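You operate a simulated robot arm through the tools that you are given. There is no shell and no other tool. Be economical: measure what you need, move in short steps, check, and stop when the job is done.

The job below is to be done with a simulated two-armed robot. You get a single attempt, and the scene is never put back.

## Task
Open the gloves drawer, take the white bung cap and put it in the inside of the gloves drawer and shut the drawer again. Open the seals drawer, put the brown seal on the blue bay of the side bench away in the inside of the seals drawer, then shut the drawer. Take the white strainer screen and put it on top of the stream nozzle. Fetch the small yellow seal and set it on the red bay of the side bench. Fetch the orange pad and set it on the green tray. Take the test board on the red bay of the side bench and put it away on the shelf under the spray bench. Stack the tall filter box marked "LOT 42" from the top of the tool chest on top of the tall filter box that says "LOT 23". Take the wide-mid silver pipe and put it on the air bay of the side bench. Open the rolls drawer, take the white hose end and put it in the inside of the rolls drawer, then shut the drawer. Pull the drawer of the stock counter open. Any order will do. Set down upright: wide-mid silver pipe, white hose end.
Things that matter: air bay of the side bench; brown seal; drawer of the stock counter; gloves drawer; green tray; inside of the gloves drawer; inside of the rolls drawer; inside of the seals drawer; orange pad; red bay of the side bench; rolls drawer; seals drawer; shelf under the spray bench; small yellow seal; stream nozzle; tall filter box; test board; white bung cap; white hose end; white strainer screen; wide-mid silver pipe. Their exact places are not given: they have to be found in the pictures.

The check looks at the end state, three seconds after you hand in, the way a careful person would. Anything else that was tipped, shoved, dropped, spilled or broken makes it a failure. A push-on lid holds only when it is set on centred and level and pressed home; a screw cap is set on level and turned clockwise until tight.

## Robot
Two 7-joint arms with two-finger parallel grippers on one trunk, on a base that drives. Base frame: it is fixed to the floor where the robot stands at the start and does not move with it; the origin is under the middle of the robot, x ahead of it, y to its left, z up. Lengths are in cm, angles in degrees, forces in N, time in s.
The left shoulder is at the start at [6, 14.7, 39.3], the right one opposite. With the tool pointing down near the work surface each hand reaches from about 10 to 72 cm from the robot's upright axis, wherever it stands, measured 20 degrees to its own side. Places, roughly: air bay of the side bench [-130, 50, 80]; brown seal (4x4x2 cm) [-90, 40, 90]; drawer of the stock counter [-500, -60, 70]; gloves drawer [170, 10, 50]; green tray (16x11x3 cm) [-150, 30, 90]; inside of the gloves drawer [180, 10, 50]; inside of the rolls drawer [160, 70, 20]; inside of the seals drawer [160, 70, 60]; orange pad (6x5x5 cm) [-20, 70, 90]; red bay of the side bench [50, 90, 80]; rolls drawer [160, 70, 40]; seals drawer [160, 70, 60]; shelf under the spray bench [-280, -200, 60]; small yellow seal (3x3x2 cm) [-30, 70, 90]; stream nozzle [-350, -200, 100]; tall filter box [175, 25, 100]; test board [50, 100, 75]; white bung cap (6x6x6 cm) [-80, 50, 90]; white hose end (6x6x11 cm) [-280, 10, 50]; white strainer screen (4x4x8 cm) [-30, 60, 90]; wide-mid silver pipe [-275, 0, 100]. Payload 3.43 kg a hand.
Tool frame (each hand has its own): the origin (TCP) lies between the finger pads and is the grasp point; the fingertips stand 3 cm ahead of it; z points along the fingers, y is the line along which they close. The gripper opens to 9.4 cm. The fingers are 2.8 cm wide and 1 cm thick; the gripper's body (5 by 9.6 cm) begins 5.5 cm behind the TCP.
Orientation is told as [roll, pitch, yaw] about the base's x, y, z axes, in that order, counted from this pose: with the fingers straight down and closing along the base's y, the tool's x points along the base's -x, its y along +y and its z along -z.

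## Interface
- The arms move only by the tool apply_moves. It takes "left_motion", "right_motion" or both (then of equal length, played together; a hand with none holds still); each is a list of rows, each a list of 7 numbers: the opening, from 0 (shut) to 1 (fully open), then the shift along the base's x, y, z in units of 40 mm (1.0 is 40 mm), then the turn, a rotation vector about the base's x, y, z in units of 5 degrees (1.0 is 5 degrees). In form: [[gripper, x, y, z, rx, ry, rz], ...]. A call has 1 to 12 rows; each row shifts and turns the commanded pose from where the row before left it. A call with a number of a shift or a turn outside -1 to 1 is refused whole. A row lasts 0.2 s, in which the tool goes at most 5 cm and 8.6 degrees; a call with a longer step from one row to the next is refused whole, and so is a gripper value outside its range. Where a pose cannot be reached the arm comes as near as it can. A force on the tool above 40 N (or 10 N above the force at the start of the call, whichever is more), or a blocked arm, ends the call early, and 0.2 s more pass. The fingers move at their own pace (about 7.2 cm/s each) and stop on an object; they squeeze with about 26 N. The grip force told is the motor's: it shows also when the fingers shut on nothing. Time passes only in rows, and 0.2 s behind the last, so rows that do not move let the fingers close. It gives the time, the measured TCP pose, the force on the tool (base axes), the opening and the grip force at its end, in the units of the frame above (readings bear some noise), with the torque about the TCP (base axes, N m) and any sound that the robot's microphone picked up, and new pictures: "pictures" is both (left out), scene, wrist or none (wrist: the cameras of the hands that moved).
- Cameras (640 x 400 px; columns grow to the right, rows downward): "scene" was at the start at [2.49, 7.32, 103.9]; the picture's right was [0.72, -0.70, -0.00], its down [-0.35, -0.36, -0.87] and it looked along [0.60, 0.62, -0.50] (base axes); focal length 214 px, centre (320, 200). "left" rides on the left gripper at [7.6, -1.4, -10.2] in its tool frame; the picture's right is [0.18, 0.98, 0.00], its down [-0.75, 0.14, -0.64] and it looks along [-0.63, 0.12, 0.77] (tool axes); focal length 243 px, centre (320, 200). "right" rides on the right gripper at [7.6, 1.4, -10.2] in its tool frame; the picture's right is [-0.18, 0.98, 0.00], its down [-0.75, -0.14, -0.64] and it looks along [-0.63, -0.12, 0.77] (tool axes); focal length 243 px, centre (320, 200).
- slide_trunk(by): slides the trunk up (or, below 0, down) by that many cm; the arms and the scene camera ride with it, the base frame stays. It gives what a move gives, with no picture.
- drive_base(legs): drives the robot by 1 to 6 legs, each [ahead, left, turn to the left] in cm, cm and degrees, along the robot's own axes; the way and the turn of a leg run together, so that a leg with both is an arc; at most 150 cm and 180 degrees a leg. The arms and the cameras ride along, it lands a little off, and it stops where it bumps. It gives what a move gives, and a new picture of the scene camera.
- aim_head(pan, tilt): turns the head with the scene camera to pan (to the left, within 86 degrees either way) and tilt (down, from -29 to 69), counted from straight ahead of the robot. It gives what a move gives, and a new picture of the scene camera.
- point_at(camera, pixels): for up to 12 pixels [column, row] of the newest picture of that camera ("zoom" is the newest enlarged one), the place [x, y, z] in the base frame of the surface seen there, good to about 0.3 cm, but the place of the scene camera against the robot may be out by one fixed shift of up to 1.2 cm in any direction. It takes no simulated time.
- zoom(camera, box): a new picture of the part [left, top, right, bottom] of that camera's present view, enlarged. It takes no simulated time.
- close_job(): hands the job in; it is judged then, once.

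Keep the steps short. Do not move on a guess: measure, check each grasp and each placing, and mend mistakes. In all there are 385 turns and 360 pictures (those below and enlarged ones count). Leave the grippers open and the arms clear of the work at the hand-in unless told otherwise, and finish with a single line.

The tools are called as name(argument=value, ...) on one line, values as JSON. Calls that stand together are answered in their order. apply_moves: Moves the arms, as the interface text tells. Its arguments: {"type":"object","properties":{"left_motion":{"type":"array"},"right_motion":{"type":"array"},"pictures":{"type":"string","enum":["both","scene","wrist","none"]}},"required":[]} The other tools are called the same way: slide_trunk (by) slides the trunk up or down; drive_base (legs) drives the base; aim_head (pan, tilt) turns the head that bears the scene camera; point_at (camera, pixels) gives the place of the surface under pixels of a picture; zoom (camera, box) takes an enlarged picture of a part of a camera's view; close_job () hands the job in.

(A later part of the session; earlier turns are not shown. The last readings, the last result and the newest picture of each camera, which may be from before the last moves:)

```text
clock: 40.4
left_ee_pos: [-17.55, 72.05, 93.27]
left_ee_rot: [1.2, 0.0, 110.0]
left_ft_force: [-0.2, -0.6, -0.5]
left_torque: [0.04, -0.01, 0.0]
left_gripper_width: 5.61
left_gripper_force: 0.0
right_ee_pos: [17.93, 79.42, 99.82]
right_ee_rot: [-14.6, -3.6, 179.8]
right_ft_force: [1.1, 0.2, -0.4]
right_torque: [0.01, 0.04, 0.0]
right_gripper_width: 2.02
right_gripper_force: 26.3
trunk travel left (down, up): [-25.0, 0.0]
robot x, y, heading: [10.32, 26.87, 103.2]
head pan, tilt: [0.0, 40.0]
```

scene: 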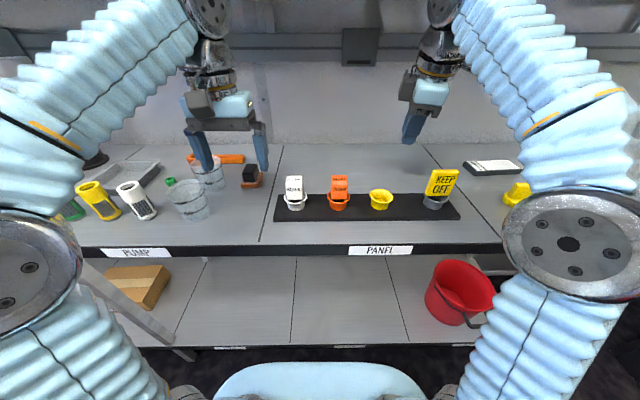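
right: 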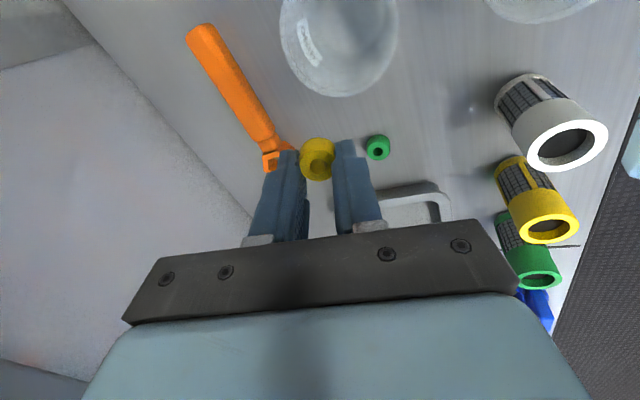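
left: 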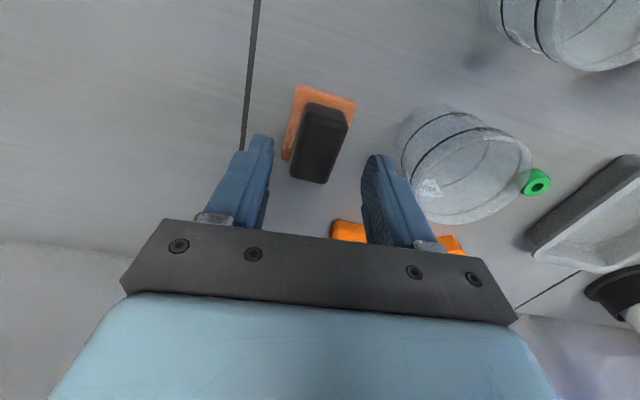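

I turned the wrong way; the knob leans, so yaw back 13° and descend 3 cm, then grip.

apply_moves(left_motion=[[0.6, 0, 0.0, 0, 0, 0, -1], [0.6, 0, 0.0, 0, 0, 0, -1], [0.6, 0, 0.0, -0.3, 0, 0, -0.6], [0.6, 0, 0.0, -0.45, 0, 0, 0]], pictures="wrist")

```text
clock: 41.4
left_ee_pos: [-17.81, 72.17, 90.1]
left_ee_rot: [1.2, -0.1, 96.9]
left_ft_force: [-0.8, 0.2, 0.8]
left_torque: [0.01, 0.01, -0.01]
left_gripper_width: 5.64
left_gripper_force: 0.0
right_ee_pos: [17.88, 79.45, 99.83]
right_ee_rot: [-14.6, -3.8, 179.9]
right_ft_force: [0.3, 0.0, 0.5]
right_torque: [0.01, -0.01, 0.03]
right_gripper_width: 2.01
right_gripper_force: 25.7
trunk travel left (down, up): [-25.0, 0.0]
robot x, y, heading: [10.44, 26.74, 103.1]
head pan, tilt: [0.0, 40.0]
```

left: 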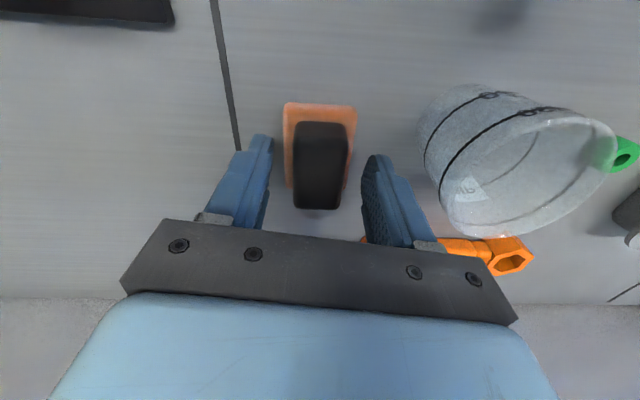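

Aligned. Close and lift 6 cm.

apply_moves(left_motion=[[0, 0, 0, 0, 0, 0, 0], [0, 0, 0, 0, 0, 0, 0], [0, 0, 0, 0, 0, 0, 0], [0, 0, 0, 0.4, 0, 0, 0], [0, 0, 0, 0.5, 0, 0, 0], [0, 0, -0.3, 0.6, 0, 0, 0]])

```text
clock: 42.8
left_ee_pos: [-17.56, 70.86, 96.08]
left_ee_rot: [1.0, -0.2, 96.8]
left_ft_force: [-0.5, -0.4, -0.1]
left_torque: [-0.02, -0.02, 0.01]
left_gripper_width: 2.91
left_gripper_force: 26.3
right_ee_pos: [17.96, 79.35, 99.84]
right_ee_rot: [-14.6, -3.7, 179.9]
right_ft_force: [0.5, -0.4, -0.2]
right_torque: [0.02, 0.03, -0.03]
right_gripper_width: 2.03
right_gripper_force: 26.3
trunk travel left (down, up): [-25.0, 0.0]
robot x, y, heading: [10.62, 26.57, 103.0]
head pan, tilt: [0.0, 40.0]
```

scene: 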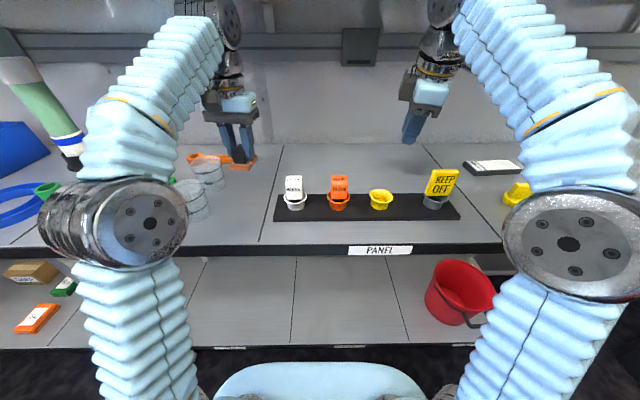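
left: 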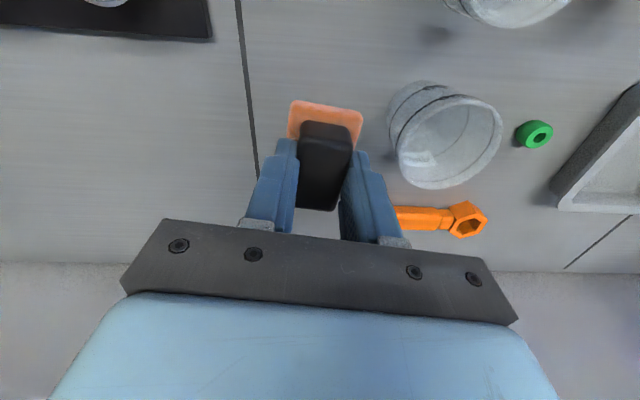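

Pad held. Move on to the red bay: back, right 36 cm, forward.

drive_base(legs=[[-20, 0, 0], [0, -34, 0], [19.5, 0, 0]])

aim_head(pan=-15, tilt=42)

```text
clock: 47.4
left_ee_pos: [16.45, 77.9, 96.1]
left_ee_rot: [1.1, 0.0, 96.5]
left_ft_force: [0.0, 0.8, -0.8]
left_torque: [-0.02, -0.01, 0.02]
left_gripper_width: 2.88
left_gripper_force: 26.2
right_ee_pos: [52.0, 86.35, 99.75]
right_ee_rot: [-14.6, -3.7, 179.5]
right_ft_force: [0.4, 0.4, 0.5]
right_torque: [0.01, 0.03, 0.0]
right_gripper_width: 2.02
right_gripper_force: 26.3
trunk travel left (down, up): [-25.0, 0.0]
robot x, y, heading: [44.1, 34.1, 102.4]
head pan, tilt: [0.0, 40.0]
```

scene: 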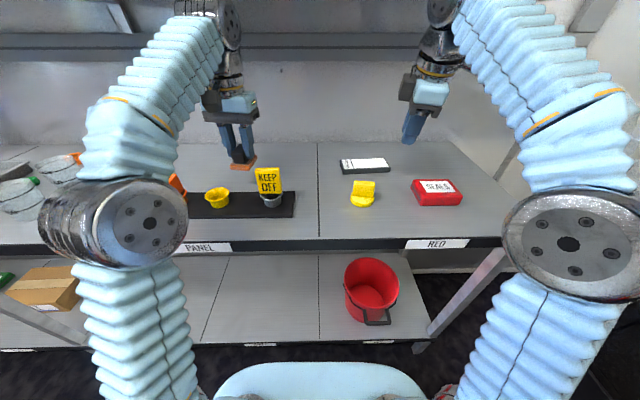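

```text
clock: 48.2
left_ee_pos: [16.2, 78.04, 96.12]
left_ee_rot: [1.2, -0.1, 96.5]
left_ft_force: [-0.3, -0.3, -1.3]
left_torque: [-0.03, -0.01, 0.0]
left_gripper_width: 2.88
left_gripper_force: 26.2
right_ee_pos: [51.87, 86.28, 99.8]
right_ee_rot: [-14.6, -3.8, 179.5]
right_ft_force: [-0.1, 0.0, 0.2]
right_torque: [-0.01, -0.01, 0.0]
right_gripper_width: 2.04
right_gripper_force: 25.8
trunk travel left (down, up): [-25.0, 0.0]
robot x, y, heading: [44.17, 33.69, 102.6]
head pan, tilt: [-15.0, 42.0]
```

scene: 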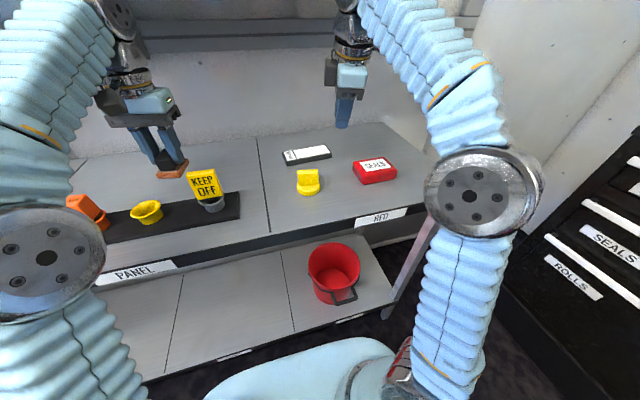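

point_at(camera="scene", pixels=[[340, 197], [308, 190], [308, 172], [356, 172], [375, 163], [395, 172], [285, 157], [330, 153], [308, 150], [269, 200], [400, 205], [270, 225]])

```text
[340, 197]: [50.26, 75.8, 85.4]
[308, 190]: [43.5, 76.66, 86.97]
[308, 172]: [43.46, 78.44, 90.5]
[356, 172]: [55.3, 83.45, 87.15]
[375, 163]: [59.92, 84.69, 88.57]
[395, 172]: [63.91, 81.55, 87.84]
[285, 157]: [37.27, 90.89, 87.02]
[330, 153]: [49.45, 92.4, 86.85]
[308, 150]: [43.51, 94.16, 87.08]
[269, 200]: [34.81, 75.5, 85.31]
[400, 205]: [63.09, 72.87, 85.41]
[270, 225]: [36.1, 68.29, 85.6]
```

Place at about (50.5, 76): move there untilting, then descend to z≈88.9 and check.

apply_moves(right_motion=[[0, -0.12, -0.86, 0, -0.972, -0.235, 0], [0, -0.12, -0.86, 0, -0.972, -0.235, 0], [0, -0.12, -0.86, 0, -0.972, -0.235, 0], [0, 0, 0, -0.6, 0, 0, 0], [0, 0, 0, -0.6, 0, 0, 0], [0, 0, 0, -0.6, 0, 0, 0], [0, 0, 0, -0.6, 0, 0, 0], [0, 0, 0, -0.3, 0, 0, 0], [0, 0, 0, 0, 0, 0, 0]])

```text
clock: 50.2
left_ee_pos: [16.35, 78.09, 96.0]
left_ee_rot: [1.3, 0.0, 96.4]
left_ft_force: [0.3, -0.4, -0.4]
left_torque: [-0.01, 0.02, -0.02]
left_gripper_width: 2.89
left_gripper_force: 26.3
right_ee_pos: [50.75, 77.65, 88.75]
right_ee_rot: [0.0, 0.0, 178.9]
right_ft_force: [-0.3, -0.3, 0.1]
right_torque: [0.0, -0.02, -0.01]
right_gripper_width: 1.99
right_gripper_force: 25.8
right hand out of reach, approached as far as the arm can: row 3
trunk travel left (down, up): [-25.0, 0.0]
robot x, y, heading: [44.23, 33.86, 102.6]
head pan, tilt: [-15.0, 42.0]
```

scene: 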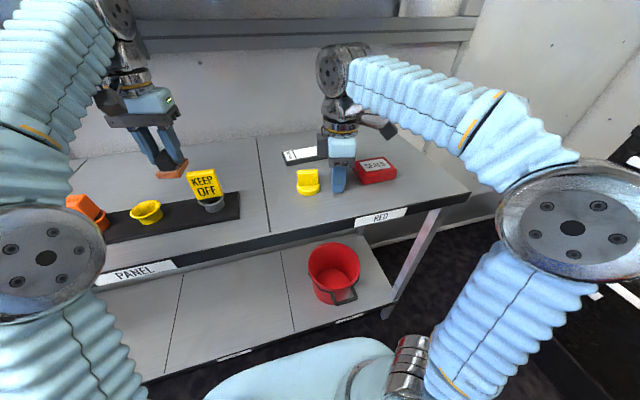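
right: 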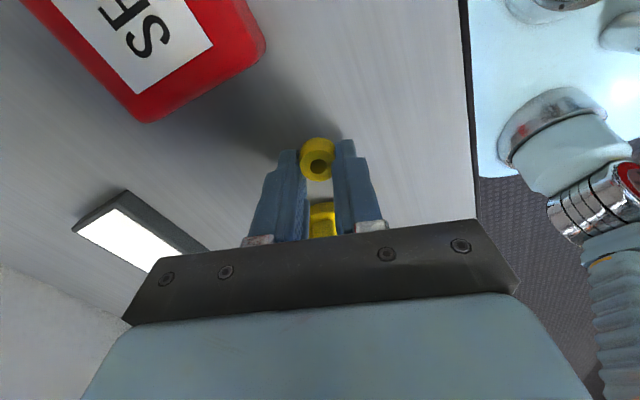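

Clear spot. Lower 0.6 cm, open, lift.

apply_moves(right_motion=[[0, 0, 0, -0.15, 0, 0, 0], [0, 0, 0, 0, 0, 0, 0], [0.4, 0, 0, 0, 0, 0, 0], [0.4, 0, 0, 0, 0, 0, 0], [0.4, 0, 0, 0.5, 0, 0, 0], [0.4, 0, 0, 0.6, 0, 0, 0], [0.4, 0, -0.3, 0.6, 0, 0, 0]])

```text
clock: 51.8
left_ee_pos: [16.39, 78.08, 96.09]
left_ee_rot: [1.1, 0.0, 96.5]
left_ft_force: [-0.3, -0.3, -0.6]
left_torque: [0.01, 0.04, -0.02]
left_gripper_width: 2.91
left_gripper_force: 26.1
right_ee_pos: [50.85, 76.73, 95.03]
right_ee_rot: [0.0, 0.1, 179.0]
right_ft_force: [0.1, -0.1, -1.0]
right_torque: [-0.01, 0.02, 0.0]
right_gripper_width: 3.78
right_gripper_force: 0.1
trunk travel left (down, up): [-25.0, 0.0]
robot x, y, heading: [44.25, 33.98, 102.7]
head pan, tilt: [-15.0, 42.0]
```

scene: 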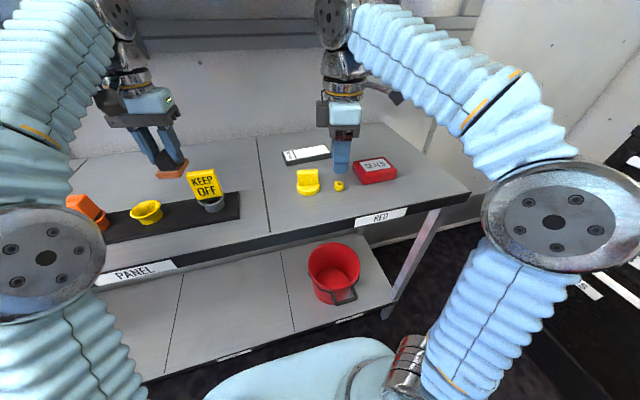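
right: 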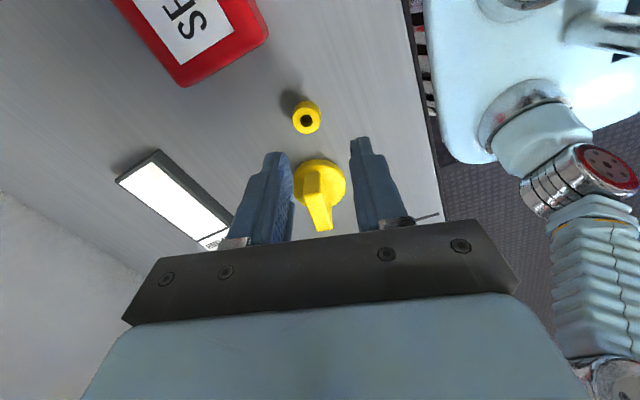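

Seal stands in the red bay. Next, with the free right hand, take the test board there. Measure it.

point_at(camera="right", pixels=[[155, 155], [125, 183], [170, 190], [225, 215], [205, 238], [305, 120], [320, 170]])

apply_moves(right_motion=[[0.8, 0, 0, 0.4, 0.972, 0.235, 0], [0.8, 0, 0, 0.4, 0.972, 0.235, 0], [0.8, -0.3, 0.5, 0, 0.972, 0.235, 0], [0.8, -0.3, 0.8, 0, 0, 0, 0], [0.8, -0.3, 0.8, 0, 0, 0, 0], [0.8, -0.3, 0.8, 0, 0, 0, 0], [0.8, 0, 0, 0, 0, 0, 0]])

```text
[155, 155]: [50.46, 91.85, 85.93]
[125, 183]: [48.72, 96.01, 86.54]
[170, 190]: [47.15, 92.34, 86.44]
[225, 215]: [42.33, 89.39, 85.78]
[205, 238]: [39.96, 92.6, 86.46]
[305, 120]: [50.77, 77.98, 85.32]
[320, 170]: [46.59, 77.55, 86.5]
```

```text
clock: 53.4
left_ee_pos: [16.41, 78.09, 96.08]
left_ee_rot: [1.2, -0.1, 96.5]
left_ft_force: [-0.4, 1.0, -0.6]
left_torque: [0.01, -0.02, -0.01]
left_gripper_width: 2.89
left_gripper_force: 26.4
right_ee_pos: [45.63, 88.04, 97.98]
right_ee_rot: [-14.7, -3.7, 179.5]
right_ft_force: [-0.3, 0.1, 0.3]
right_torque: [-0.02, 0.02, -0.01]
right_gripper_width: 7.51
right_gripper_force: 0.1
trunk travel left (down, up): [-25.0, 0.0]
robot x, y, heading: [44.08, 33.95, 102.9]
head pan, tilt: [-15.0, 42.0]
```

scene: 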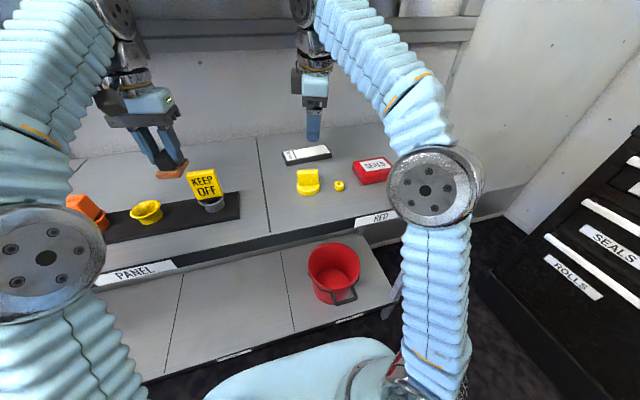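
right: 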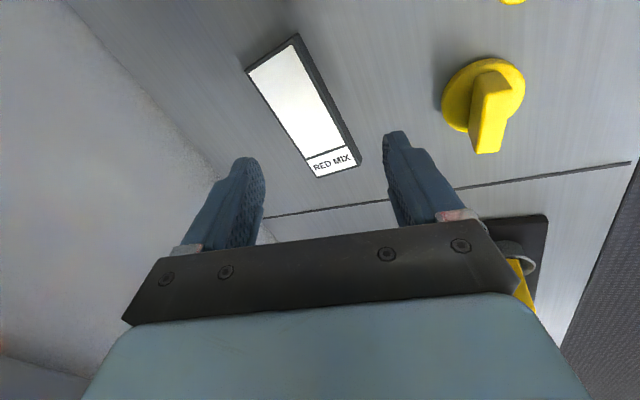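

point_at(camera="right", pixels=[[293, 43], [251, 71], [350, 150], [320, 172], [300, 110], [357, 163]])

```text
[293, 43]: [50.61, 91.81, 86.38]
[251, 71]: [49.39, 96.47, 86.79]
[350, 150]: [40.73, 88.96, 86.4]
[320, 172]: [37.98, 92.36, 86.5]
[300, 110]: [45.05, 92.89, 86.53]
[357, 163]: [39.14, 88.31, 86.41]
```

Board centre (44.5, 92.3), long axis at ~19°. Yaw +19°, descend untilting to z≈92.5 and check.

apply_moves(right_motion=[[0.65, -0.07, 0.27, -0.3, -0.972, -0.235, 0.95], [0.65, -0.07, 0.27, -0.35, -0.972, -0.235, 0.95], [0.65, -0.07, 0.27, -0.4, -0.972, -0.235, 0.95], [0.65, -0.07, 0.27, -0.4, 0, 0, 0.95], [0.65, 0, 0, 0, 0, 0, 0]], pictures="wrist")

```text
clock: 54.6
left_ee_pos: [16.27, 77.89, 96.03]
left_ee_rot: [1.1, -0.1, 96.5]
left_ft_force: [0.2, -0.1, -0.8]
left_torque: [0.0, -0.01, -0.02]
left_gripper_width: 2.9
left_gripper_force: 25.7
right_ee_pos: [47.07, 89.31, 91.0]
right_ee_rot: [0.4, -1.7, -162.2]
right_ft_force: [-0.2, 0.3, -0.4]
right_torque: [0.01, 0.0, -0.01]
right_gripper_width: 6.11
right_gripper_force: 0.1
right hand out of reach, approached as far as the arm can: row 2, 3
trunk travel left (down, up): [-25.0, 0.0]
robot x, y, heading: [44.19, 33.9, 102.5]
head pan, tilt: [-15.0, 42.0]
```

right: 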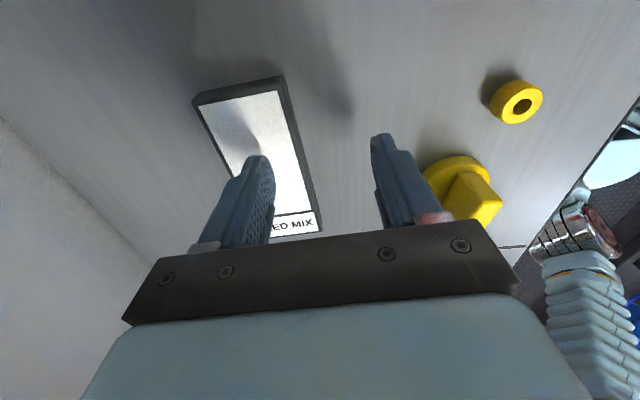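

apply_moves(right_motion=[[0.65, -0.3, 0.35, 0, 0, 0, 0], [0.65, -0.35, 0.4, -0.2, 0, 0, 0], [0.65, 0, 0, 0, 0, 0, 0]], pictures="wrist")

```text
clock: 55.4
left_ee_pos: [16.3, 78.02, 96.06]
left_ee_rot: [1.2, -0.1, 96.5]
left_ft_force: [0.1, -0.5, 0.2]
left_torque: [0.02, -0.02, 0.02]
left_gripper_width: 2.89
left_gripper_force: 26.2
right_ee_pos: [44.66, 92.32, 90.41]
right_ee_rot: [0.1, -1.8, -162.2]
right_ft_force: [0.0, 0.0, 0.5]
right_torque: [0.0, -0.02, 0.01]
right_gripper_width: 6.13
right_gripper_force: 0.0
trunk travel left (down, up): [-25.0, 0.0]
robot x, y, heading: [44.16, 33.66, 102.5]
head pan, tilt: [-15.0, 42.0]
```

right: 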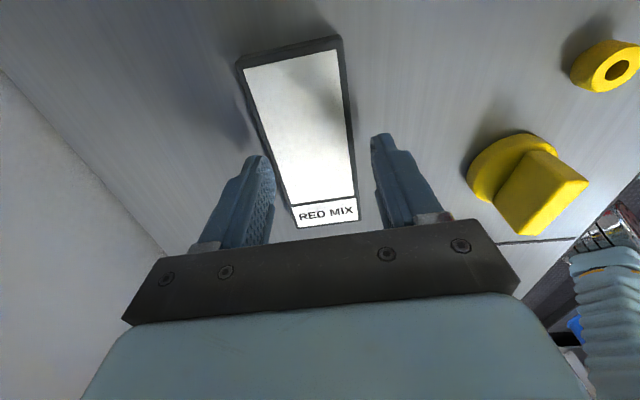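

Fingers straddle the board. Descend 2 cm and close.

apply_moves(right_motion=[[0.65, 0, 0, -0.25, 0, 0, 0], [0.65, 0, 0, -0.25, 0, 0, 0], [0, 0, 0, 0, 0, 0, 0], [0, 0, 0, 0, 0, 0, 0], [0, 0, 0, 0, 0, 0, 0]], pictures="wrist")

```text
clock: 56.0
left_ee_pos: [16.33, 77.94, 96.2]
left_ee_rot: [1.2, -0.2, 96.4]
left_ft_force: [-0.3, 0.9, -0.6]
left_torque: [0.0, -0.01, 0.0]
left_gripper_width: 2.9
left_gripper_force: 26.2
right_ee_pos: [44.52, 92.29, 89.44]
right_ee_rot: [-1.1, -2.0, -162.2]
right_ft_force: [-0.5, -1.9, 17.5]
right_torque: [0.6, -0.06, 0.08]
right_gripper_width: 6.04
right_gripper_force: 0.0
trunk travel left (down, up): [-25.0, 0.0]
robot x, y, heading: [44.52, 33.81, 102.6]
head pan, tilt: [-15.0, 42.0]
stopped in row 2 (right hand): the force on the tool passed its limit at 48 N (the readings are from after the stop); the commanded pose is now the measured one
```

right: 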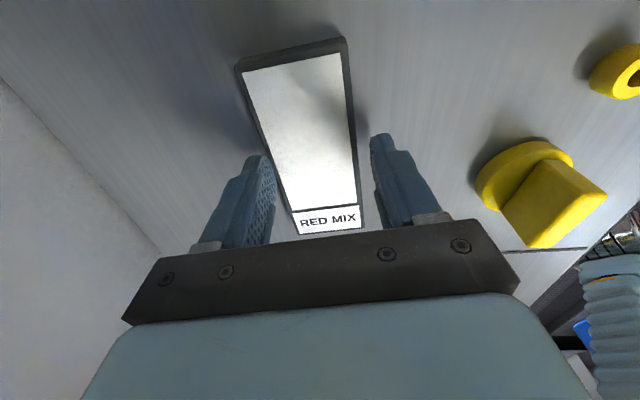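

Back finger pressed on the board's rear edge. Rise 0.8 cm, shift back 0.8 cm, open wider, look.

apply_moves(right_motion=[[0.65, 0, 0, 0.2, 0.2, 0.3, 0], [0.75, -0.07, 0.2, 0, 0, 0, 0], [0.75, 0, 0, 0, 0, 0, 0]], pictures="wrist")

```text
clock: 56.8
left_ee_pos: [16.36, 78.04, 96.0]
left_ee_rot: [1.2, -0.1, 96.5]
left_ft_force: [-0.3, -0.2, -0.6]
left_torque: [-0.03, 0.01, 0.0]
left_gripper_width: 2.92
left_gripper_force: 26.2
right_ee_pos: [44.32, 93.26, 90.01]
right_ee_rot: [-2.2, -3.1, -162.2]
right_ft_force: [0.5, -0.1, -0.7]
right_torque: [0.0, 0.03, 0.02]
right_gripper_width: 7.05
right_gripper_force: 0.1
trunk travel left (down, up): [-25.0, 0.0]
robot x, y, heading: [44.22, 34.14, 102.7]
head pan, tilt: [-15.0, 42.0]
```

right: 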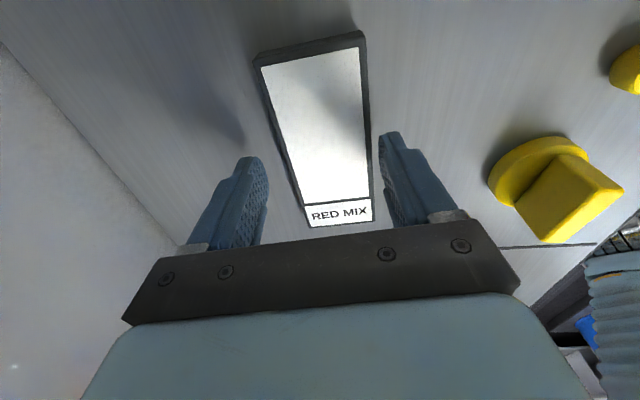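

Level the hand (remove ~1°, 3.6° tilt), shift 0.3 cm to the front, descend carefully.

apply_moves(right_motion=[[0.75, 0.02, -0.07, 0, -0.23, -0.73, 0], [0.75, 0, 0, -0.2, 0, 0, 0], [0.75, 0, 0, -0.18, 0, 0, 0]], pictures="wrist")

```text
clock: 57.6
left_ee_pos: [16.31, 77.99, 95.94]
left_ee_rot: [1.3, -0.2, 96.5]
left_ft_force: [-0.1, 0.1, 0.0]
left_torque: [-0.02, 0.02, 0.02]
left_gripper_width: 2.9
left_gripper_force: 25.8
right_ee_pos: [44.45, 93.07, 88.4]
right_ee_rot: [0.1, 0.1, -162.2]
right_ft_force: [-0.5, -0.6, 0.2]
right_torque: [-0.03, -0.02, 0.02]
right_gripper_width: 7.07
right_gripper_force: 0.0
trunk travel left (down, up): [-25.0, 0.0]
robot x, y, heading: [43.96, 33.8, 102.5]
head pan, tilt: [-15.0, 42.0]
```

right: 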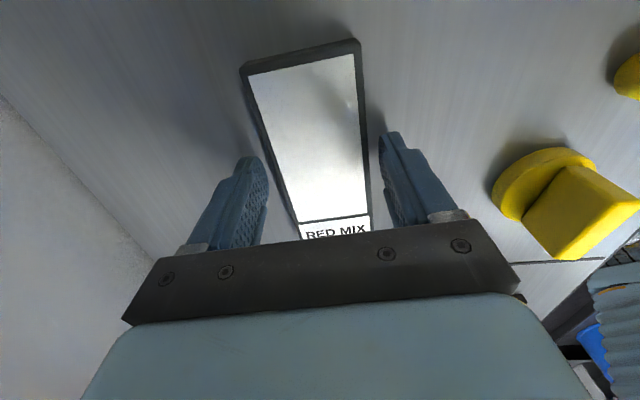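

Level, both fingers beside the board. Close and lift.

apply_moves(right_motion=[[0, 0, 0, 0, 0, 0, 0], [0, 0, 0, 0, 0, 0, 0], [0, 0, 0, 0, 0, 0, 0], [0, 0, 0, 0, 0, 0, 0], [0, 0, -0.1, 0.3, 0, 0, 0], [0, 0, -0.2, 0.4, 0, 0, 0], [0, 0, -0.2, 0.4, 0, 0, 0]])

```text
clock: 59.2
left_ee_pos: [16.4, 78.02, 96.03]
left_ee_rot: [1.1, -0.1, 96.5]
left_ft_force: [1.0, -1.0, 0.1]
left_torque: [0.02, -0.02, 0.04]
left_gripper_width: 2.89
left_gripper_force: 26.4
right_ee_pos: [44.54, 90.88, 91.39]
right_ee_rot: [-0.1, 0.1, -162.2]
right_ft_force: [-0.4, -0.6, -1.0]
right_torque: [0.01, 0.02, 0.02]
right_gripper_width: 5.49
right_gripper_force: 25.6
right hand out of reach, approached as far as the arm can: row 6, 7
trunk travel left (down, up): [-25.0, 0.0]
robot x, y, heading: [44.58, 34.02, 102.4]
head pan, tilt: [-15.0, 42.0]
```

scene: 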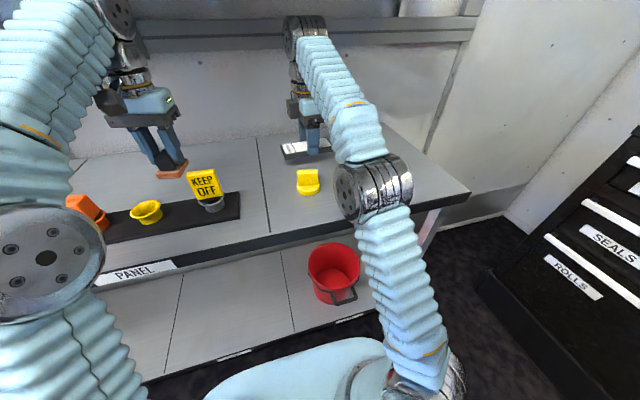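
right: 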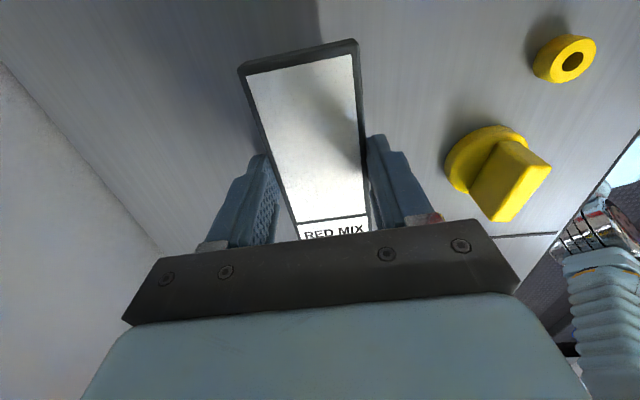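

Board held. Pull it toward me while rising to clear the yellow cap.

apply_moves(right_motion=[[0, 0.05, -0.3, 0.2, 0, 0, 0], [0, 0.05, -0.3, 0.25, 0, 0, 0], [0, 0.05, -0.3, 0.3, 0, 0, 0], [0, 0.05, -0.3, 0.3, 0, 0, 0], [0, 0.05, -0.3, 0.3, 0, 0, 0], [0, 0.05, -0.3, 0.3, 0, 0, 0], [0, 0, 0, 0, 0, 0, 0]])

```text
clock: 60.8
left_ee_pos: [16.44, 78.0, 96.15]
left_ee_rot: [1.3, -0.1, 96.5]
left_ft_force: [0.7, 0.7, -0.8]
left_torque: [-0.01, 0.0, -0.01]
left_gripper_width: 2.9
left_gripper_force: 26.1
right_ee_pos: [45.2, 86.61, 94.99]
right_ee_rot: [-0.3, -0.1, -162.1]
right_ft_force: [0.2, -1.1, -0.8]
right_torque: [-0.02, -0.01, -0.02]
right_gripper_width: 5.51
right_gripper_force: 26.0
right hand out of reach, approached as far as the arm can: row 3, 4, 5, 6
trunk travel left (down, up): [-25.0, 0.0]
robot x, y, heading: [44.12, 33.72, 102.7]
head pan, tilt: [-15.0, 42.0]
```

scene: 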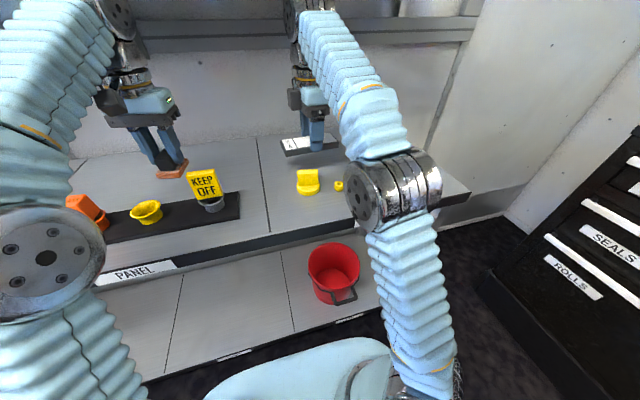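
right: 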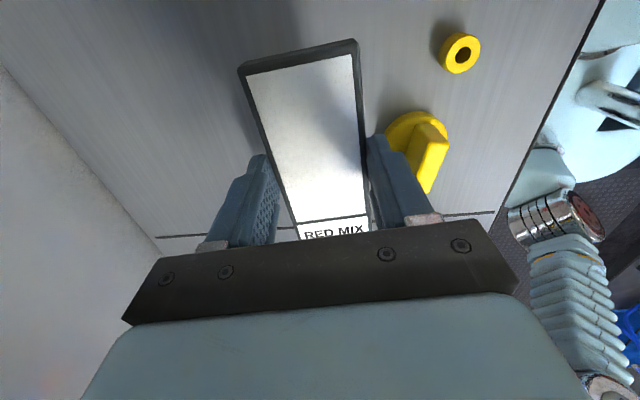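

apply_moves(right_motion=[[0, 0.05, -0.2, 0.4, 0, 0, 0], [0, 0.05, -0.4, 0.4, 0, 0, 0], [0, 0.05, -0.4, 0.4, 0, 0, 0], [0, 0, 0, 0, 0, 0, 0]], pictures="none")

drive_base(legs=[[-24, 0, 1], [0, 150, 0]])

aim_head(pan=25, tilt=35)

```text
clock: 61.8
left_ee_pos: [16.29, 77.98, 95.94]
left_ee_rot: [1.2, -0.1, 96.5]
left_ft_force: [0.2, 0.1, -1.0]
left_torque: [0.01, 0.02, 0.01]
left_gripper_width: 2.9
left_gripper_force: 25.7
right_ee_pos: [45.29, 86.45, 95.04]
right_ee_rot: [-0.3, 0.0, -162.3]
right_ft_force: [-1.5, 0.6, -1.0]
right_torque: [-0.03, 0.0, 0.0]
right_gripper_width: 5.53
right_gripper_force: 26.0
right hand out of reach, approached as far as the arm can: row 1, 2, 3
trunk travel left (down, up): [-25.0, 0.0]
robot x, y, heading: [44.28, 33.52, 102.6]
head pan, tilt: [-15.0, 42.0]
```

```text
clock: 70.7
left_ee_pos: [-127.06, 21.63, 96.05]
left_ee_rot: [1.2, -0.1, 95.7]
left_ft_force: [0.3, 0.6, -0.4]
left_torque: [-0.03, -0.02, -0.03]
left_gripper_width: 2.88
left_gripper_force: 26.1
right_ee_pos: [-97.95, 29.67, 94.97]
right_ee_rot: [-0.4, 0.0, -163.1]
right_ft_force: [-0.2, 0.3, -1.0]
right_torque: [0.01, 0.01, 0.0]
right_gripper_width: 5.49
right_gripper_force: 26.0
trunk travel left (down, up): [-25.0, 0.0]
robot x, y, heading: [-99.69, -23.14, 101.9]
head pan, tilt: [-15.0, 42.0]
```

scene: 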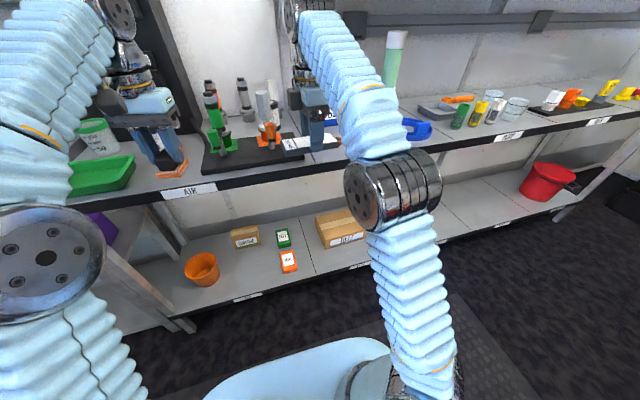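

```text
clock: 71.7
left_ee_pos: [-127.13, 21.64, 96.22]
left_ee_rot: [1.2, -0.1, 95.7]
left_ft_force: [-0.2, 0.1, 0.0]
left_torque: [0.0, 0.01, 0.02]
left_gripper_width: 2.92
left_gripper_force: 26.7
right_ee_pos: [-98.0, 29.69, 94.86]
right_ee_rot: [-0.3, 0.0, -163.1]
right_ft_force: [-0.2, -0.4, -0.2]
right_torque: [0.01, 0.0, -0.03]
right_gripper_width: 5.52
right_gripper_force: 26.2
trunk travel left (down, up): [-25.0, 0.0]
robot x, y, heading: [-99.68, -23.14, 101.6]
head pan, tilt: [25.0, 35.0]
```

scene: 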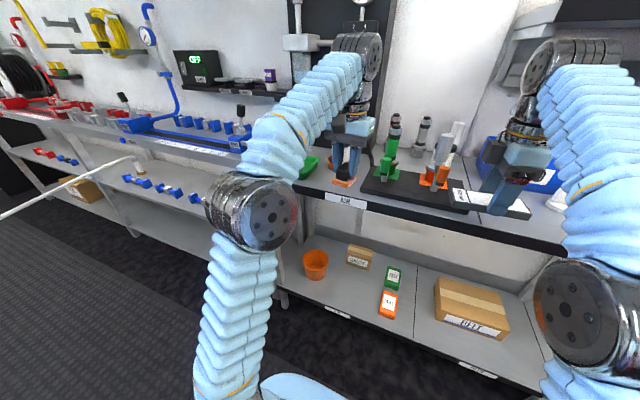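

aim_head(pan=5, tilt=42)

zoom(camera="scene", box=[60, 80, 380, 280])

```text
clock: 72.6
left_ee_pos: [-127.01, 21.64, 96.03]
left_ee_rot: [1.3, -0.2, 95.6]
left_ft_force: [-0.1, 0.2, -0.4]
left_torque: [0.0, 0.0, 0.05]
left_gripper_width: 2.89
left_gripper_force: 25.5
right_ee_pos: [-97.98, 29.71, 95.04]
right_ee_rot: [-0.3, 0.0, -163.0]
right_ft_force: [0.0, -0.2, -1.5]
right_torque: [0.0, 0.02, 0.03]
right_gripper_width: 5.49
right_gripper_force: 25.7
trunk travel left (down, up): [-25.0, 0.0]
robot x, y, heading: [-100.2, -23.17, 101.8]
head pan, tilt: [5.0, 42.0]
```

scene: 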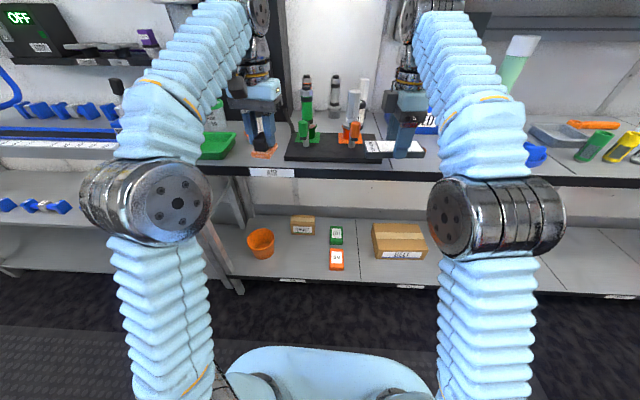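

```text
2.00 times, centred on (220, 180) of scene
```

zoom: 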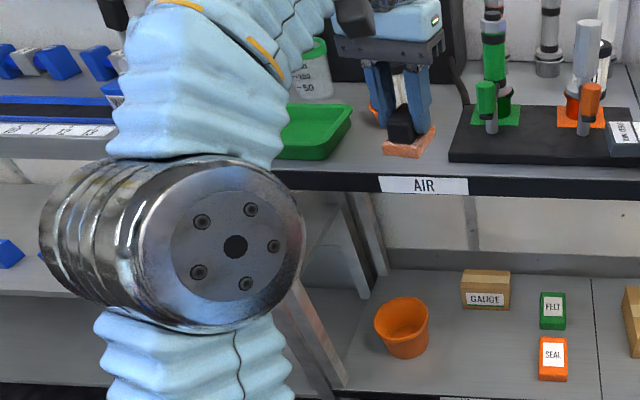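

point_at(camera="zoom", pixels=[[300, 140], [340, 115], [330, 155], [425, 185], [500, 120], [455, 155], [312, 75]])

```text
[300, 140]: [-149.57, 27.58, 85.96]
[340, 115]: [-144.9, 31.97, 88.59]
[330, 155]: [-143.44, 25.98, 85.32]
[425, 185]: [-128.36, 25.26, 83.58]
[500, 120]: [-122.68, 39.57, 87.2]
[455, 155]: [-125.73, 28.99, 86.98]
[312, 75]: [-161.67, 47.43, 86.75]
```

Retract the right hand with the board 16 cm so it does not meet the gadget stand, then drive left 20 and ahead 11.

apply_moves(right_motion=[[0, 0.19, -0.78, 0.1, 0, 0, 0], [0, 0.19, -0.78, 0.2, 0, 0, 0], [0, 0.19, -0.78, 0.2, 0, 0, 0], [0, 0.19, -0.78, 0.2, 0, 0, 0], [0, 0.19, -0.78, 0.2, 0, 0, 0]], pictures="none")

drive_base(legs=[[0, 20, 1.5], [11, 0, 0]])

```text
clock: 73.8
left_ee_pos: [-126.98, 21.59, 96.0]
left_ee_rot: [1.2, -0.2, 95.7]
left_ft_force: [-0.3, 0.2, -0.4]
left_torque: [0.03, -0.02, 0.01]
left_gripper_width: 2.91
left_gripper_force: 26.0
right_ee_pos: [-94.15, 14.04, 98.78]
right_ee_rot: [-0.3, 0.1, -163.0]
right_ft_force: [0.1, 0.5, -1.2]
right_torque: [0.0, 0.0, 0.01]
right_gripper_width: 5.51
right_gripper_force: 25.9
trunk travel left (down, up): [-25.0, 0.0]
robot x, y, heading: [-100.01, -22.92, 102.0]
head pan, tilt: [5.0, 42.0]
```

```text
clock: 76.2
left_ee_pos: [-150.28, 27.33, 96.03]
left_ee_rot: [1.2, -0.2, 97.0]
left_ft_force: [-0.6, 0.7, 1.0]
left_torque: [-0.02, -0.03, -0.02]
left_gripper_width: 2.92
left_gripper_force: 25.6
right_ee_pos: [-117.3, 20.53, 98.62]
right_ee_rot: [-0.3, -0.1, -161.7]
right_ft_force: [0.3, 0.4, 0.0]
right_torque: [0.02, -0.01, 0.0]
right_gripper_width: 5.52
right_gripper_force: 25.6
trunk travel left (down, up): [-25.0, 0.0]
robot x, y, heading: [-122.19, -16.57, 103.2]
head pan, tilt: [5.0, 42.0]
```

scene: 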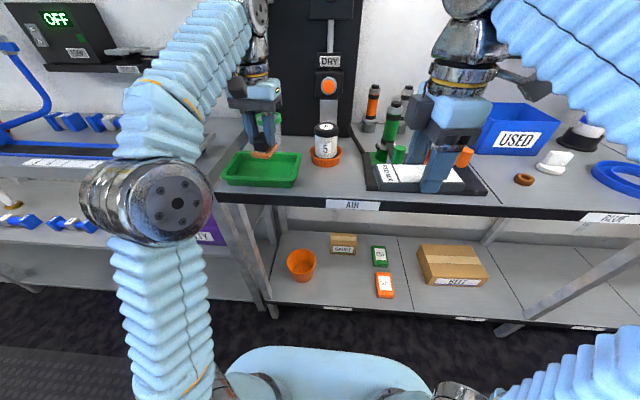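

point_at(camera="scene", pixels=[[258, 173], [235, 160], [224, 178], [295, 183], [300, 158], [312, 150]])

zoom(camera="left", box=[0, 0, 640, 400])

```text
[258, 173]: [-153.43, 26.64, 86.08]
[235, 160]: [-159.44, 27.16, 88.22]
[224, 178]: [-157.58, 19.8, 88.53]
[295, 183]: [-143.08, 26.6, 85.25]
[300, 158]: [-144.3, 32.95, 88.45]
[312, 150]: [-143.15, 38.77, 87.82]
```

```text
1.00 times, centred on (320, 200) of left (not enlarged: the box is as wide or as high as the picture)
```

zoom: 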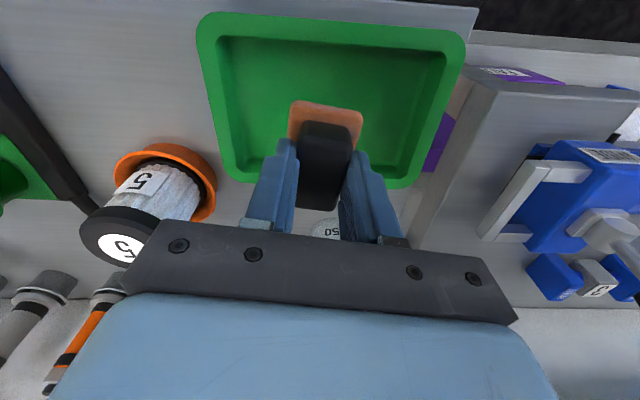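

point_at(camera="left", pixels=[[205, 22], [460, 42], [408, 183], [235, 178], [270, 80], [390, 90], [340, 70]])

```text
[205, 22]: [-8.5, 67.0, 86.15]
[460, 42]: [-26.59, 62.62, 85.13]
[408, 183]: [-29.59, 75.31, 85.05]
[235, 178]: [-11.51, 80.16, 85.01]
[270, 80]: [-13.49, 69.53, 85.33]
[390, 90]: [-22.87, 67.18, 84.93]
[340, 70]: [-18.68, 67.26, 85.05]
```

point_at(camera="zoom", pixels=[[205, 22], [460, 42], [408, 183], [235, 178], [270, 80], [390, 90], [340, 70], [320, 110]])

```text
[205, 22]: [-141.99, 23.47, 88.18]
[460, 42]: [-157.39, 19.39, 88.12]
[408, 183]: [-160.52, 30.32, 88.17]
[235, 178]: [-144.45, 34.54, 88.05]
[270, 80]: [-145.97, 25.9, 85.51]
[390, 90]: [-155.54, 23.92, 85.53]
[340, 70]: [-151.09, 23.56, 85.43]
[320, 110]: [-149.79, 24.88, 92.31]
```

Tray centre is (-151.1, 26.9), floor 85.5. Lower the pad to it.

apply_moves(left_motion=[[0, -0.1, -0.05, -0.4, 0, 0, 0], [0, -0.1, -0.05, -0.4, 0, 0, 0], [0, 0, -0.05, -0.3, 0, 0, 0], [0, 0, 0, -0.2, 0, 0, 0], [0, 0, 0, 0, 0, 0, 0]])

```text
clock: 77.4
left_ee_pos: [-151.28, 26.66, 90.92]
left_ee_rot: [1.3, -0.1, 97.0]
left_ft_force: [0.5, -1.2, -0.6]
left_torque: [-0.02, 0.0, -0.02]
left_gripper_width: 2.88
left_gripper_force: 26.2
right_ee_pos: [-117.38, 20.59, 98.62]
right_ee_rot: [-0.3, 0.0, -161.7]
right_ft_force: [0.1, 0.2, 0.0]
right_torque: [-0.01, 0.0, 0.0]
right_gripper_width: 5.51
right_gripper_force: 25.6
trunk travel left (down, up): [-25.0, 0.0]
robot x, y, heading: [-121.8, -16.55, 103.3]
head pan, tilt: [5.0, 42.0]
```

scene: 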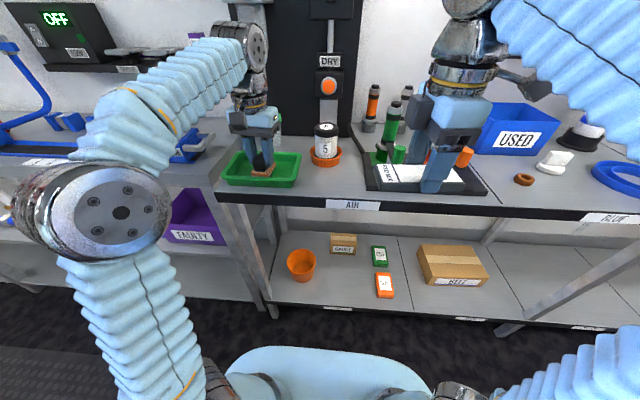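
left: 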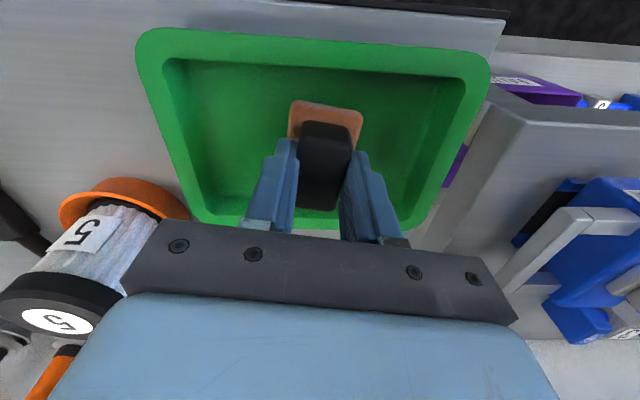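

Over the tray floor. Lower 0.3 cm, open, and rise.

apply_moves(left_motion=[[0, 0, 0, -0.08, 0, 0, 0], [0.55, 0, 0, 0, 0, 0, 0], [0.55, 0, 0, 0, 0, 0, 0], [0.55, 0, 0, 0.4, 0, 0, 0], [0.55, 0, 0, 0.6, 0, 0, 0], [0.55, 0, 0, 0.4, 0, 0, 0]])

```text
clock: 78.8
left_ee_pos: [-151.12, 26.66, 96.26]
left_ee_rot: [1.1, -0.1, 97.2]
left_ft_force: [0.2, 0.7, 0.7]
left_torque: [0.01, 0.0, 0.01]
left_gripper_width: 5.19
left_gripper_force: 0.0
right_ee_pos: [-117.44, 20.59, 98.65]
right_ee_rot: [-0.4, 0.0, -161.6]
right_ft_force: [0.0, 0.3, -0.9]
right_torque: [0.02, -0.01, 0.05]
right_gripper_width: 5.51
right_gripper_force: 25.8
trunk travel left (down, up): [-25.0, 0.0]
robot x, y, heading: [-121.82, -16.15, 103.0]
head pan, tilt: [5.0, 42.0]
```

scene: 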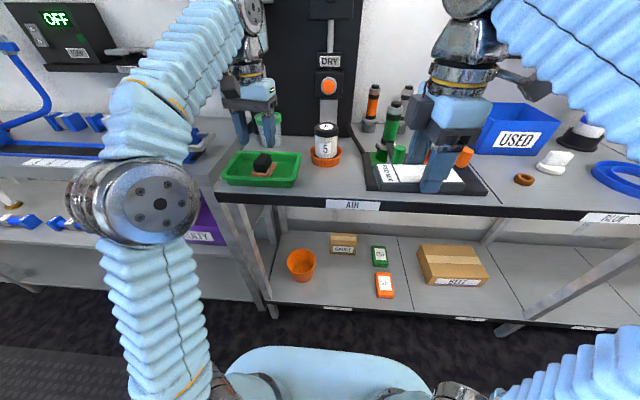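
left: 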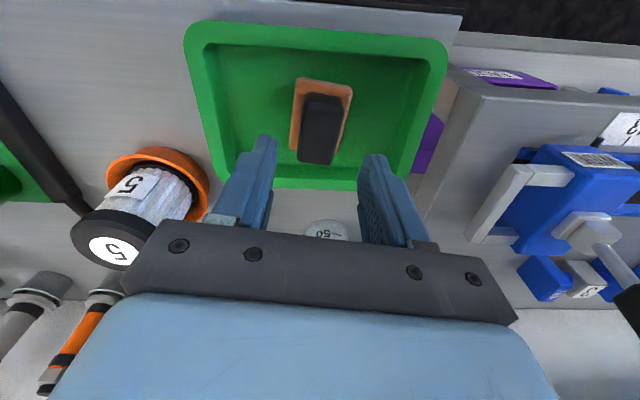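

Pad is on the tray. Now drive to the strainers: back, right 121 cm, forward.

drive_base(legs=[[-20, 0, 0], [0, -121.5, 0.5], [22, 0, 0]])

```text
clock: 87.5
left_ee_pos: [-32.99, 58.41, 96.23]
left_ee_rot: [1.1, -0.1, 98.5]
left_ft_force: [-0.7, -0.2, 0.2]
left_torque: [0.01, 0.0, 0.02]
left_gripper_width: 5.16
left_gripper_force: 0.0
right_ee_pos: [0.91, 53.31, 98.47]
right_ee_rot: [-0.3, 0.0, -160.3]
right_ft_force: [-0.6, 0.1, -0.6]
right_torque: [-0.01, -0.01, -0.02]
right_gripper_width: 5.5
right_gripper_force: 25.9
trunk travel left (down, up): [-25.0, 0.0]
robot x, y, heading: [-2.66, 16.16, 104.6]
head pan, tilt: [5.0, 42.0]
```

scene: 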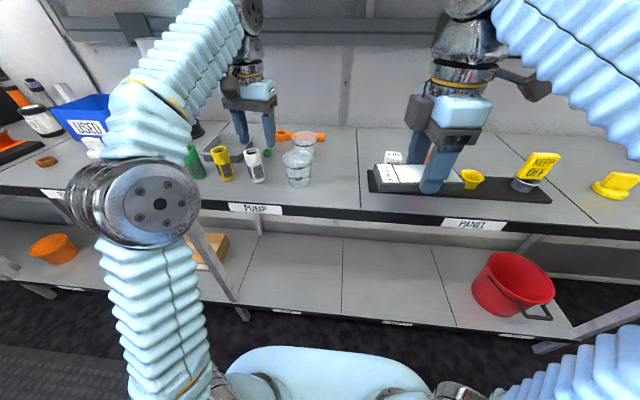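

zoom(camera="left", box=[0, 0, 640, 400])

point_at(camera="scene", pixels=[[253, 155], [388, 158], [540, 160]])

```text
1.00 times, centred on (320, 200) of left (not enlarged: the box is as wide or as high as the picture)
```

zoom: 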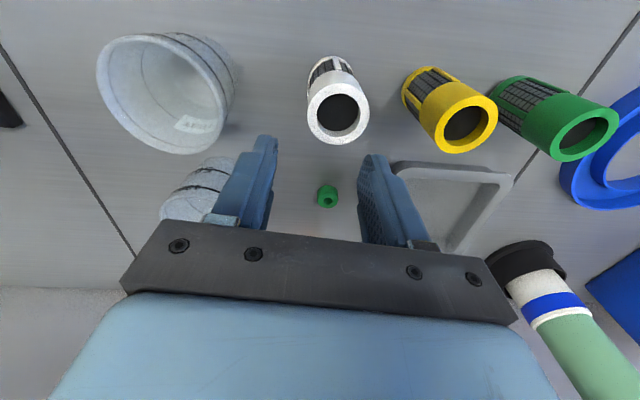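

```text
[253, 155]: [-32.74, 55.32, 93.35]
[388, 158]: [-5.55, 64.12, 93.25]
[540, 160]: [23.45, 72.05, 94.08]
```

point_at(camera="zoom", pixels=[[338, 85], [338, 140], [311, 112], [365, 112], [318, 65], [220, 120], [408, 95]])

```text
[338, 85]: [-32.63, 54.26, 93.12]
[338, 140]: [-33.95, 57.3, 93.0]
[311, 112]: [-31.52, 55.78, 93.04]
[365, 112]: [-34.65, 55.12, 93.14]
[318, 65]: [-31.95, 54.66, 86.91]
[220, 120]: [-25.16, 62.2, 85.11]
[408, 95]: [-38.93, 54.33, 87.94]
```

Strainer top centre (-33.15, 55.6, 93.1). Raise 1 cm, shift over it, then descend straddling.

apply_moves(left_motion=[[0.54, 0, -0.1, 0.3, 0, 0, 0.8], [0.54, -0.04, -0.6, 0, -0.2, 0, 0], [0.54, 0, 0, 0, 0, 0, 0]], pictures="wrist")

```text
clock: 88.3
left_ee_pos: [-33.0, 56.2, 96.21]
left_ee_rot: [1.3, 1.4, 99.6]
left_ft_force: [-1.0, 0.8, -0.8]
left_torque: [0.03, 0.01, -0.02]
left_gripper_width: 5.07
left_gripper_force: 0.0
left hand out of reach, approached as far as the arm can: row 1
right_ee_pos: [0.86, 53.34, 98.7]
right_ee_rot: [-0.3, 0.0, -160.3]
right_ft_force: [-0.2, 0.9, -0.5]
right_torque: [0.01, 0.06, -0.02]
right_gripper_width: 5.5
right_gripper_force: 25.7
trunk travel left (down, up): [-25.0, 0.0]
robot x, y, heading: [-3.17, 15.96, 104.7]
head pan, tilt: [5.0, 42.0]
```

left: 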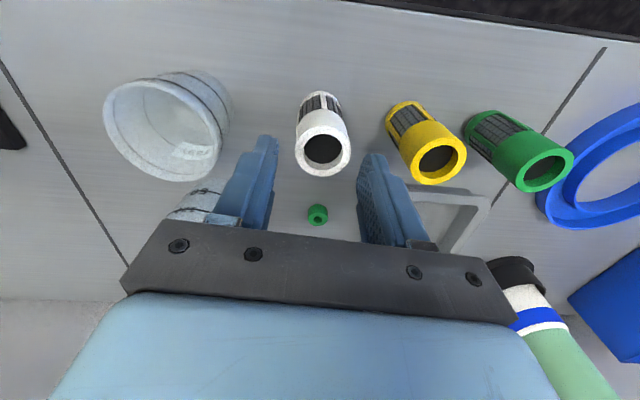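

apply_moves(left_motion=[[0.54, 0.02, -0.14, 0, 0.32, -0.21, 0], [0.54, 0, 0, -0.5, 0, 0, 0], [0.54, 0, 0, -0.5, 0, 0, 0], [0.54, 0, 0, 0, 0, 0, 0]], pictures="wrist")

```text
clock: 89.3
left_ee_pos: [-33.16, 55.72, 92.09]
left_ee_rot: [0.0, 0.0, 99.4]
left_ft_force: [0.5, 0.2, -1.2]
left_torque: [0.02, -0.02, -0.03]
left_gripper_width: 5.06
left_gripper_force: 0.1
right_ee_pos: [0.93, 53.37, 98.7]
right_ee_rot: [-0.3, -0.1, -160.4]
right_ft_force: [0.2, -0.4, -0.1]
right_torque: [0.01, 0.02, -0.01]
right_gripper_width: 5.5
right_gripper_force: 26.0
trunk travel left (down, up): [-25.0, 0.0]
robot x, y, heading: [-2.61, 15.91, 104.6]
head pan, tilt: [5.0, 42.0]
```

left: 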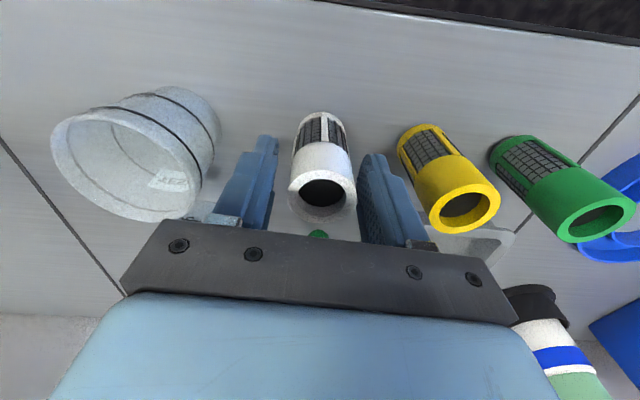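

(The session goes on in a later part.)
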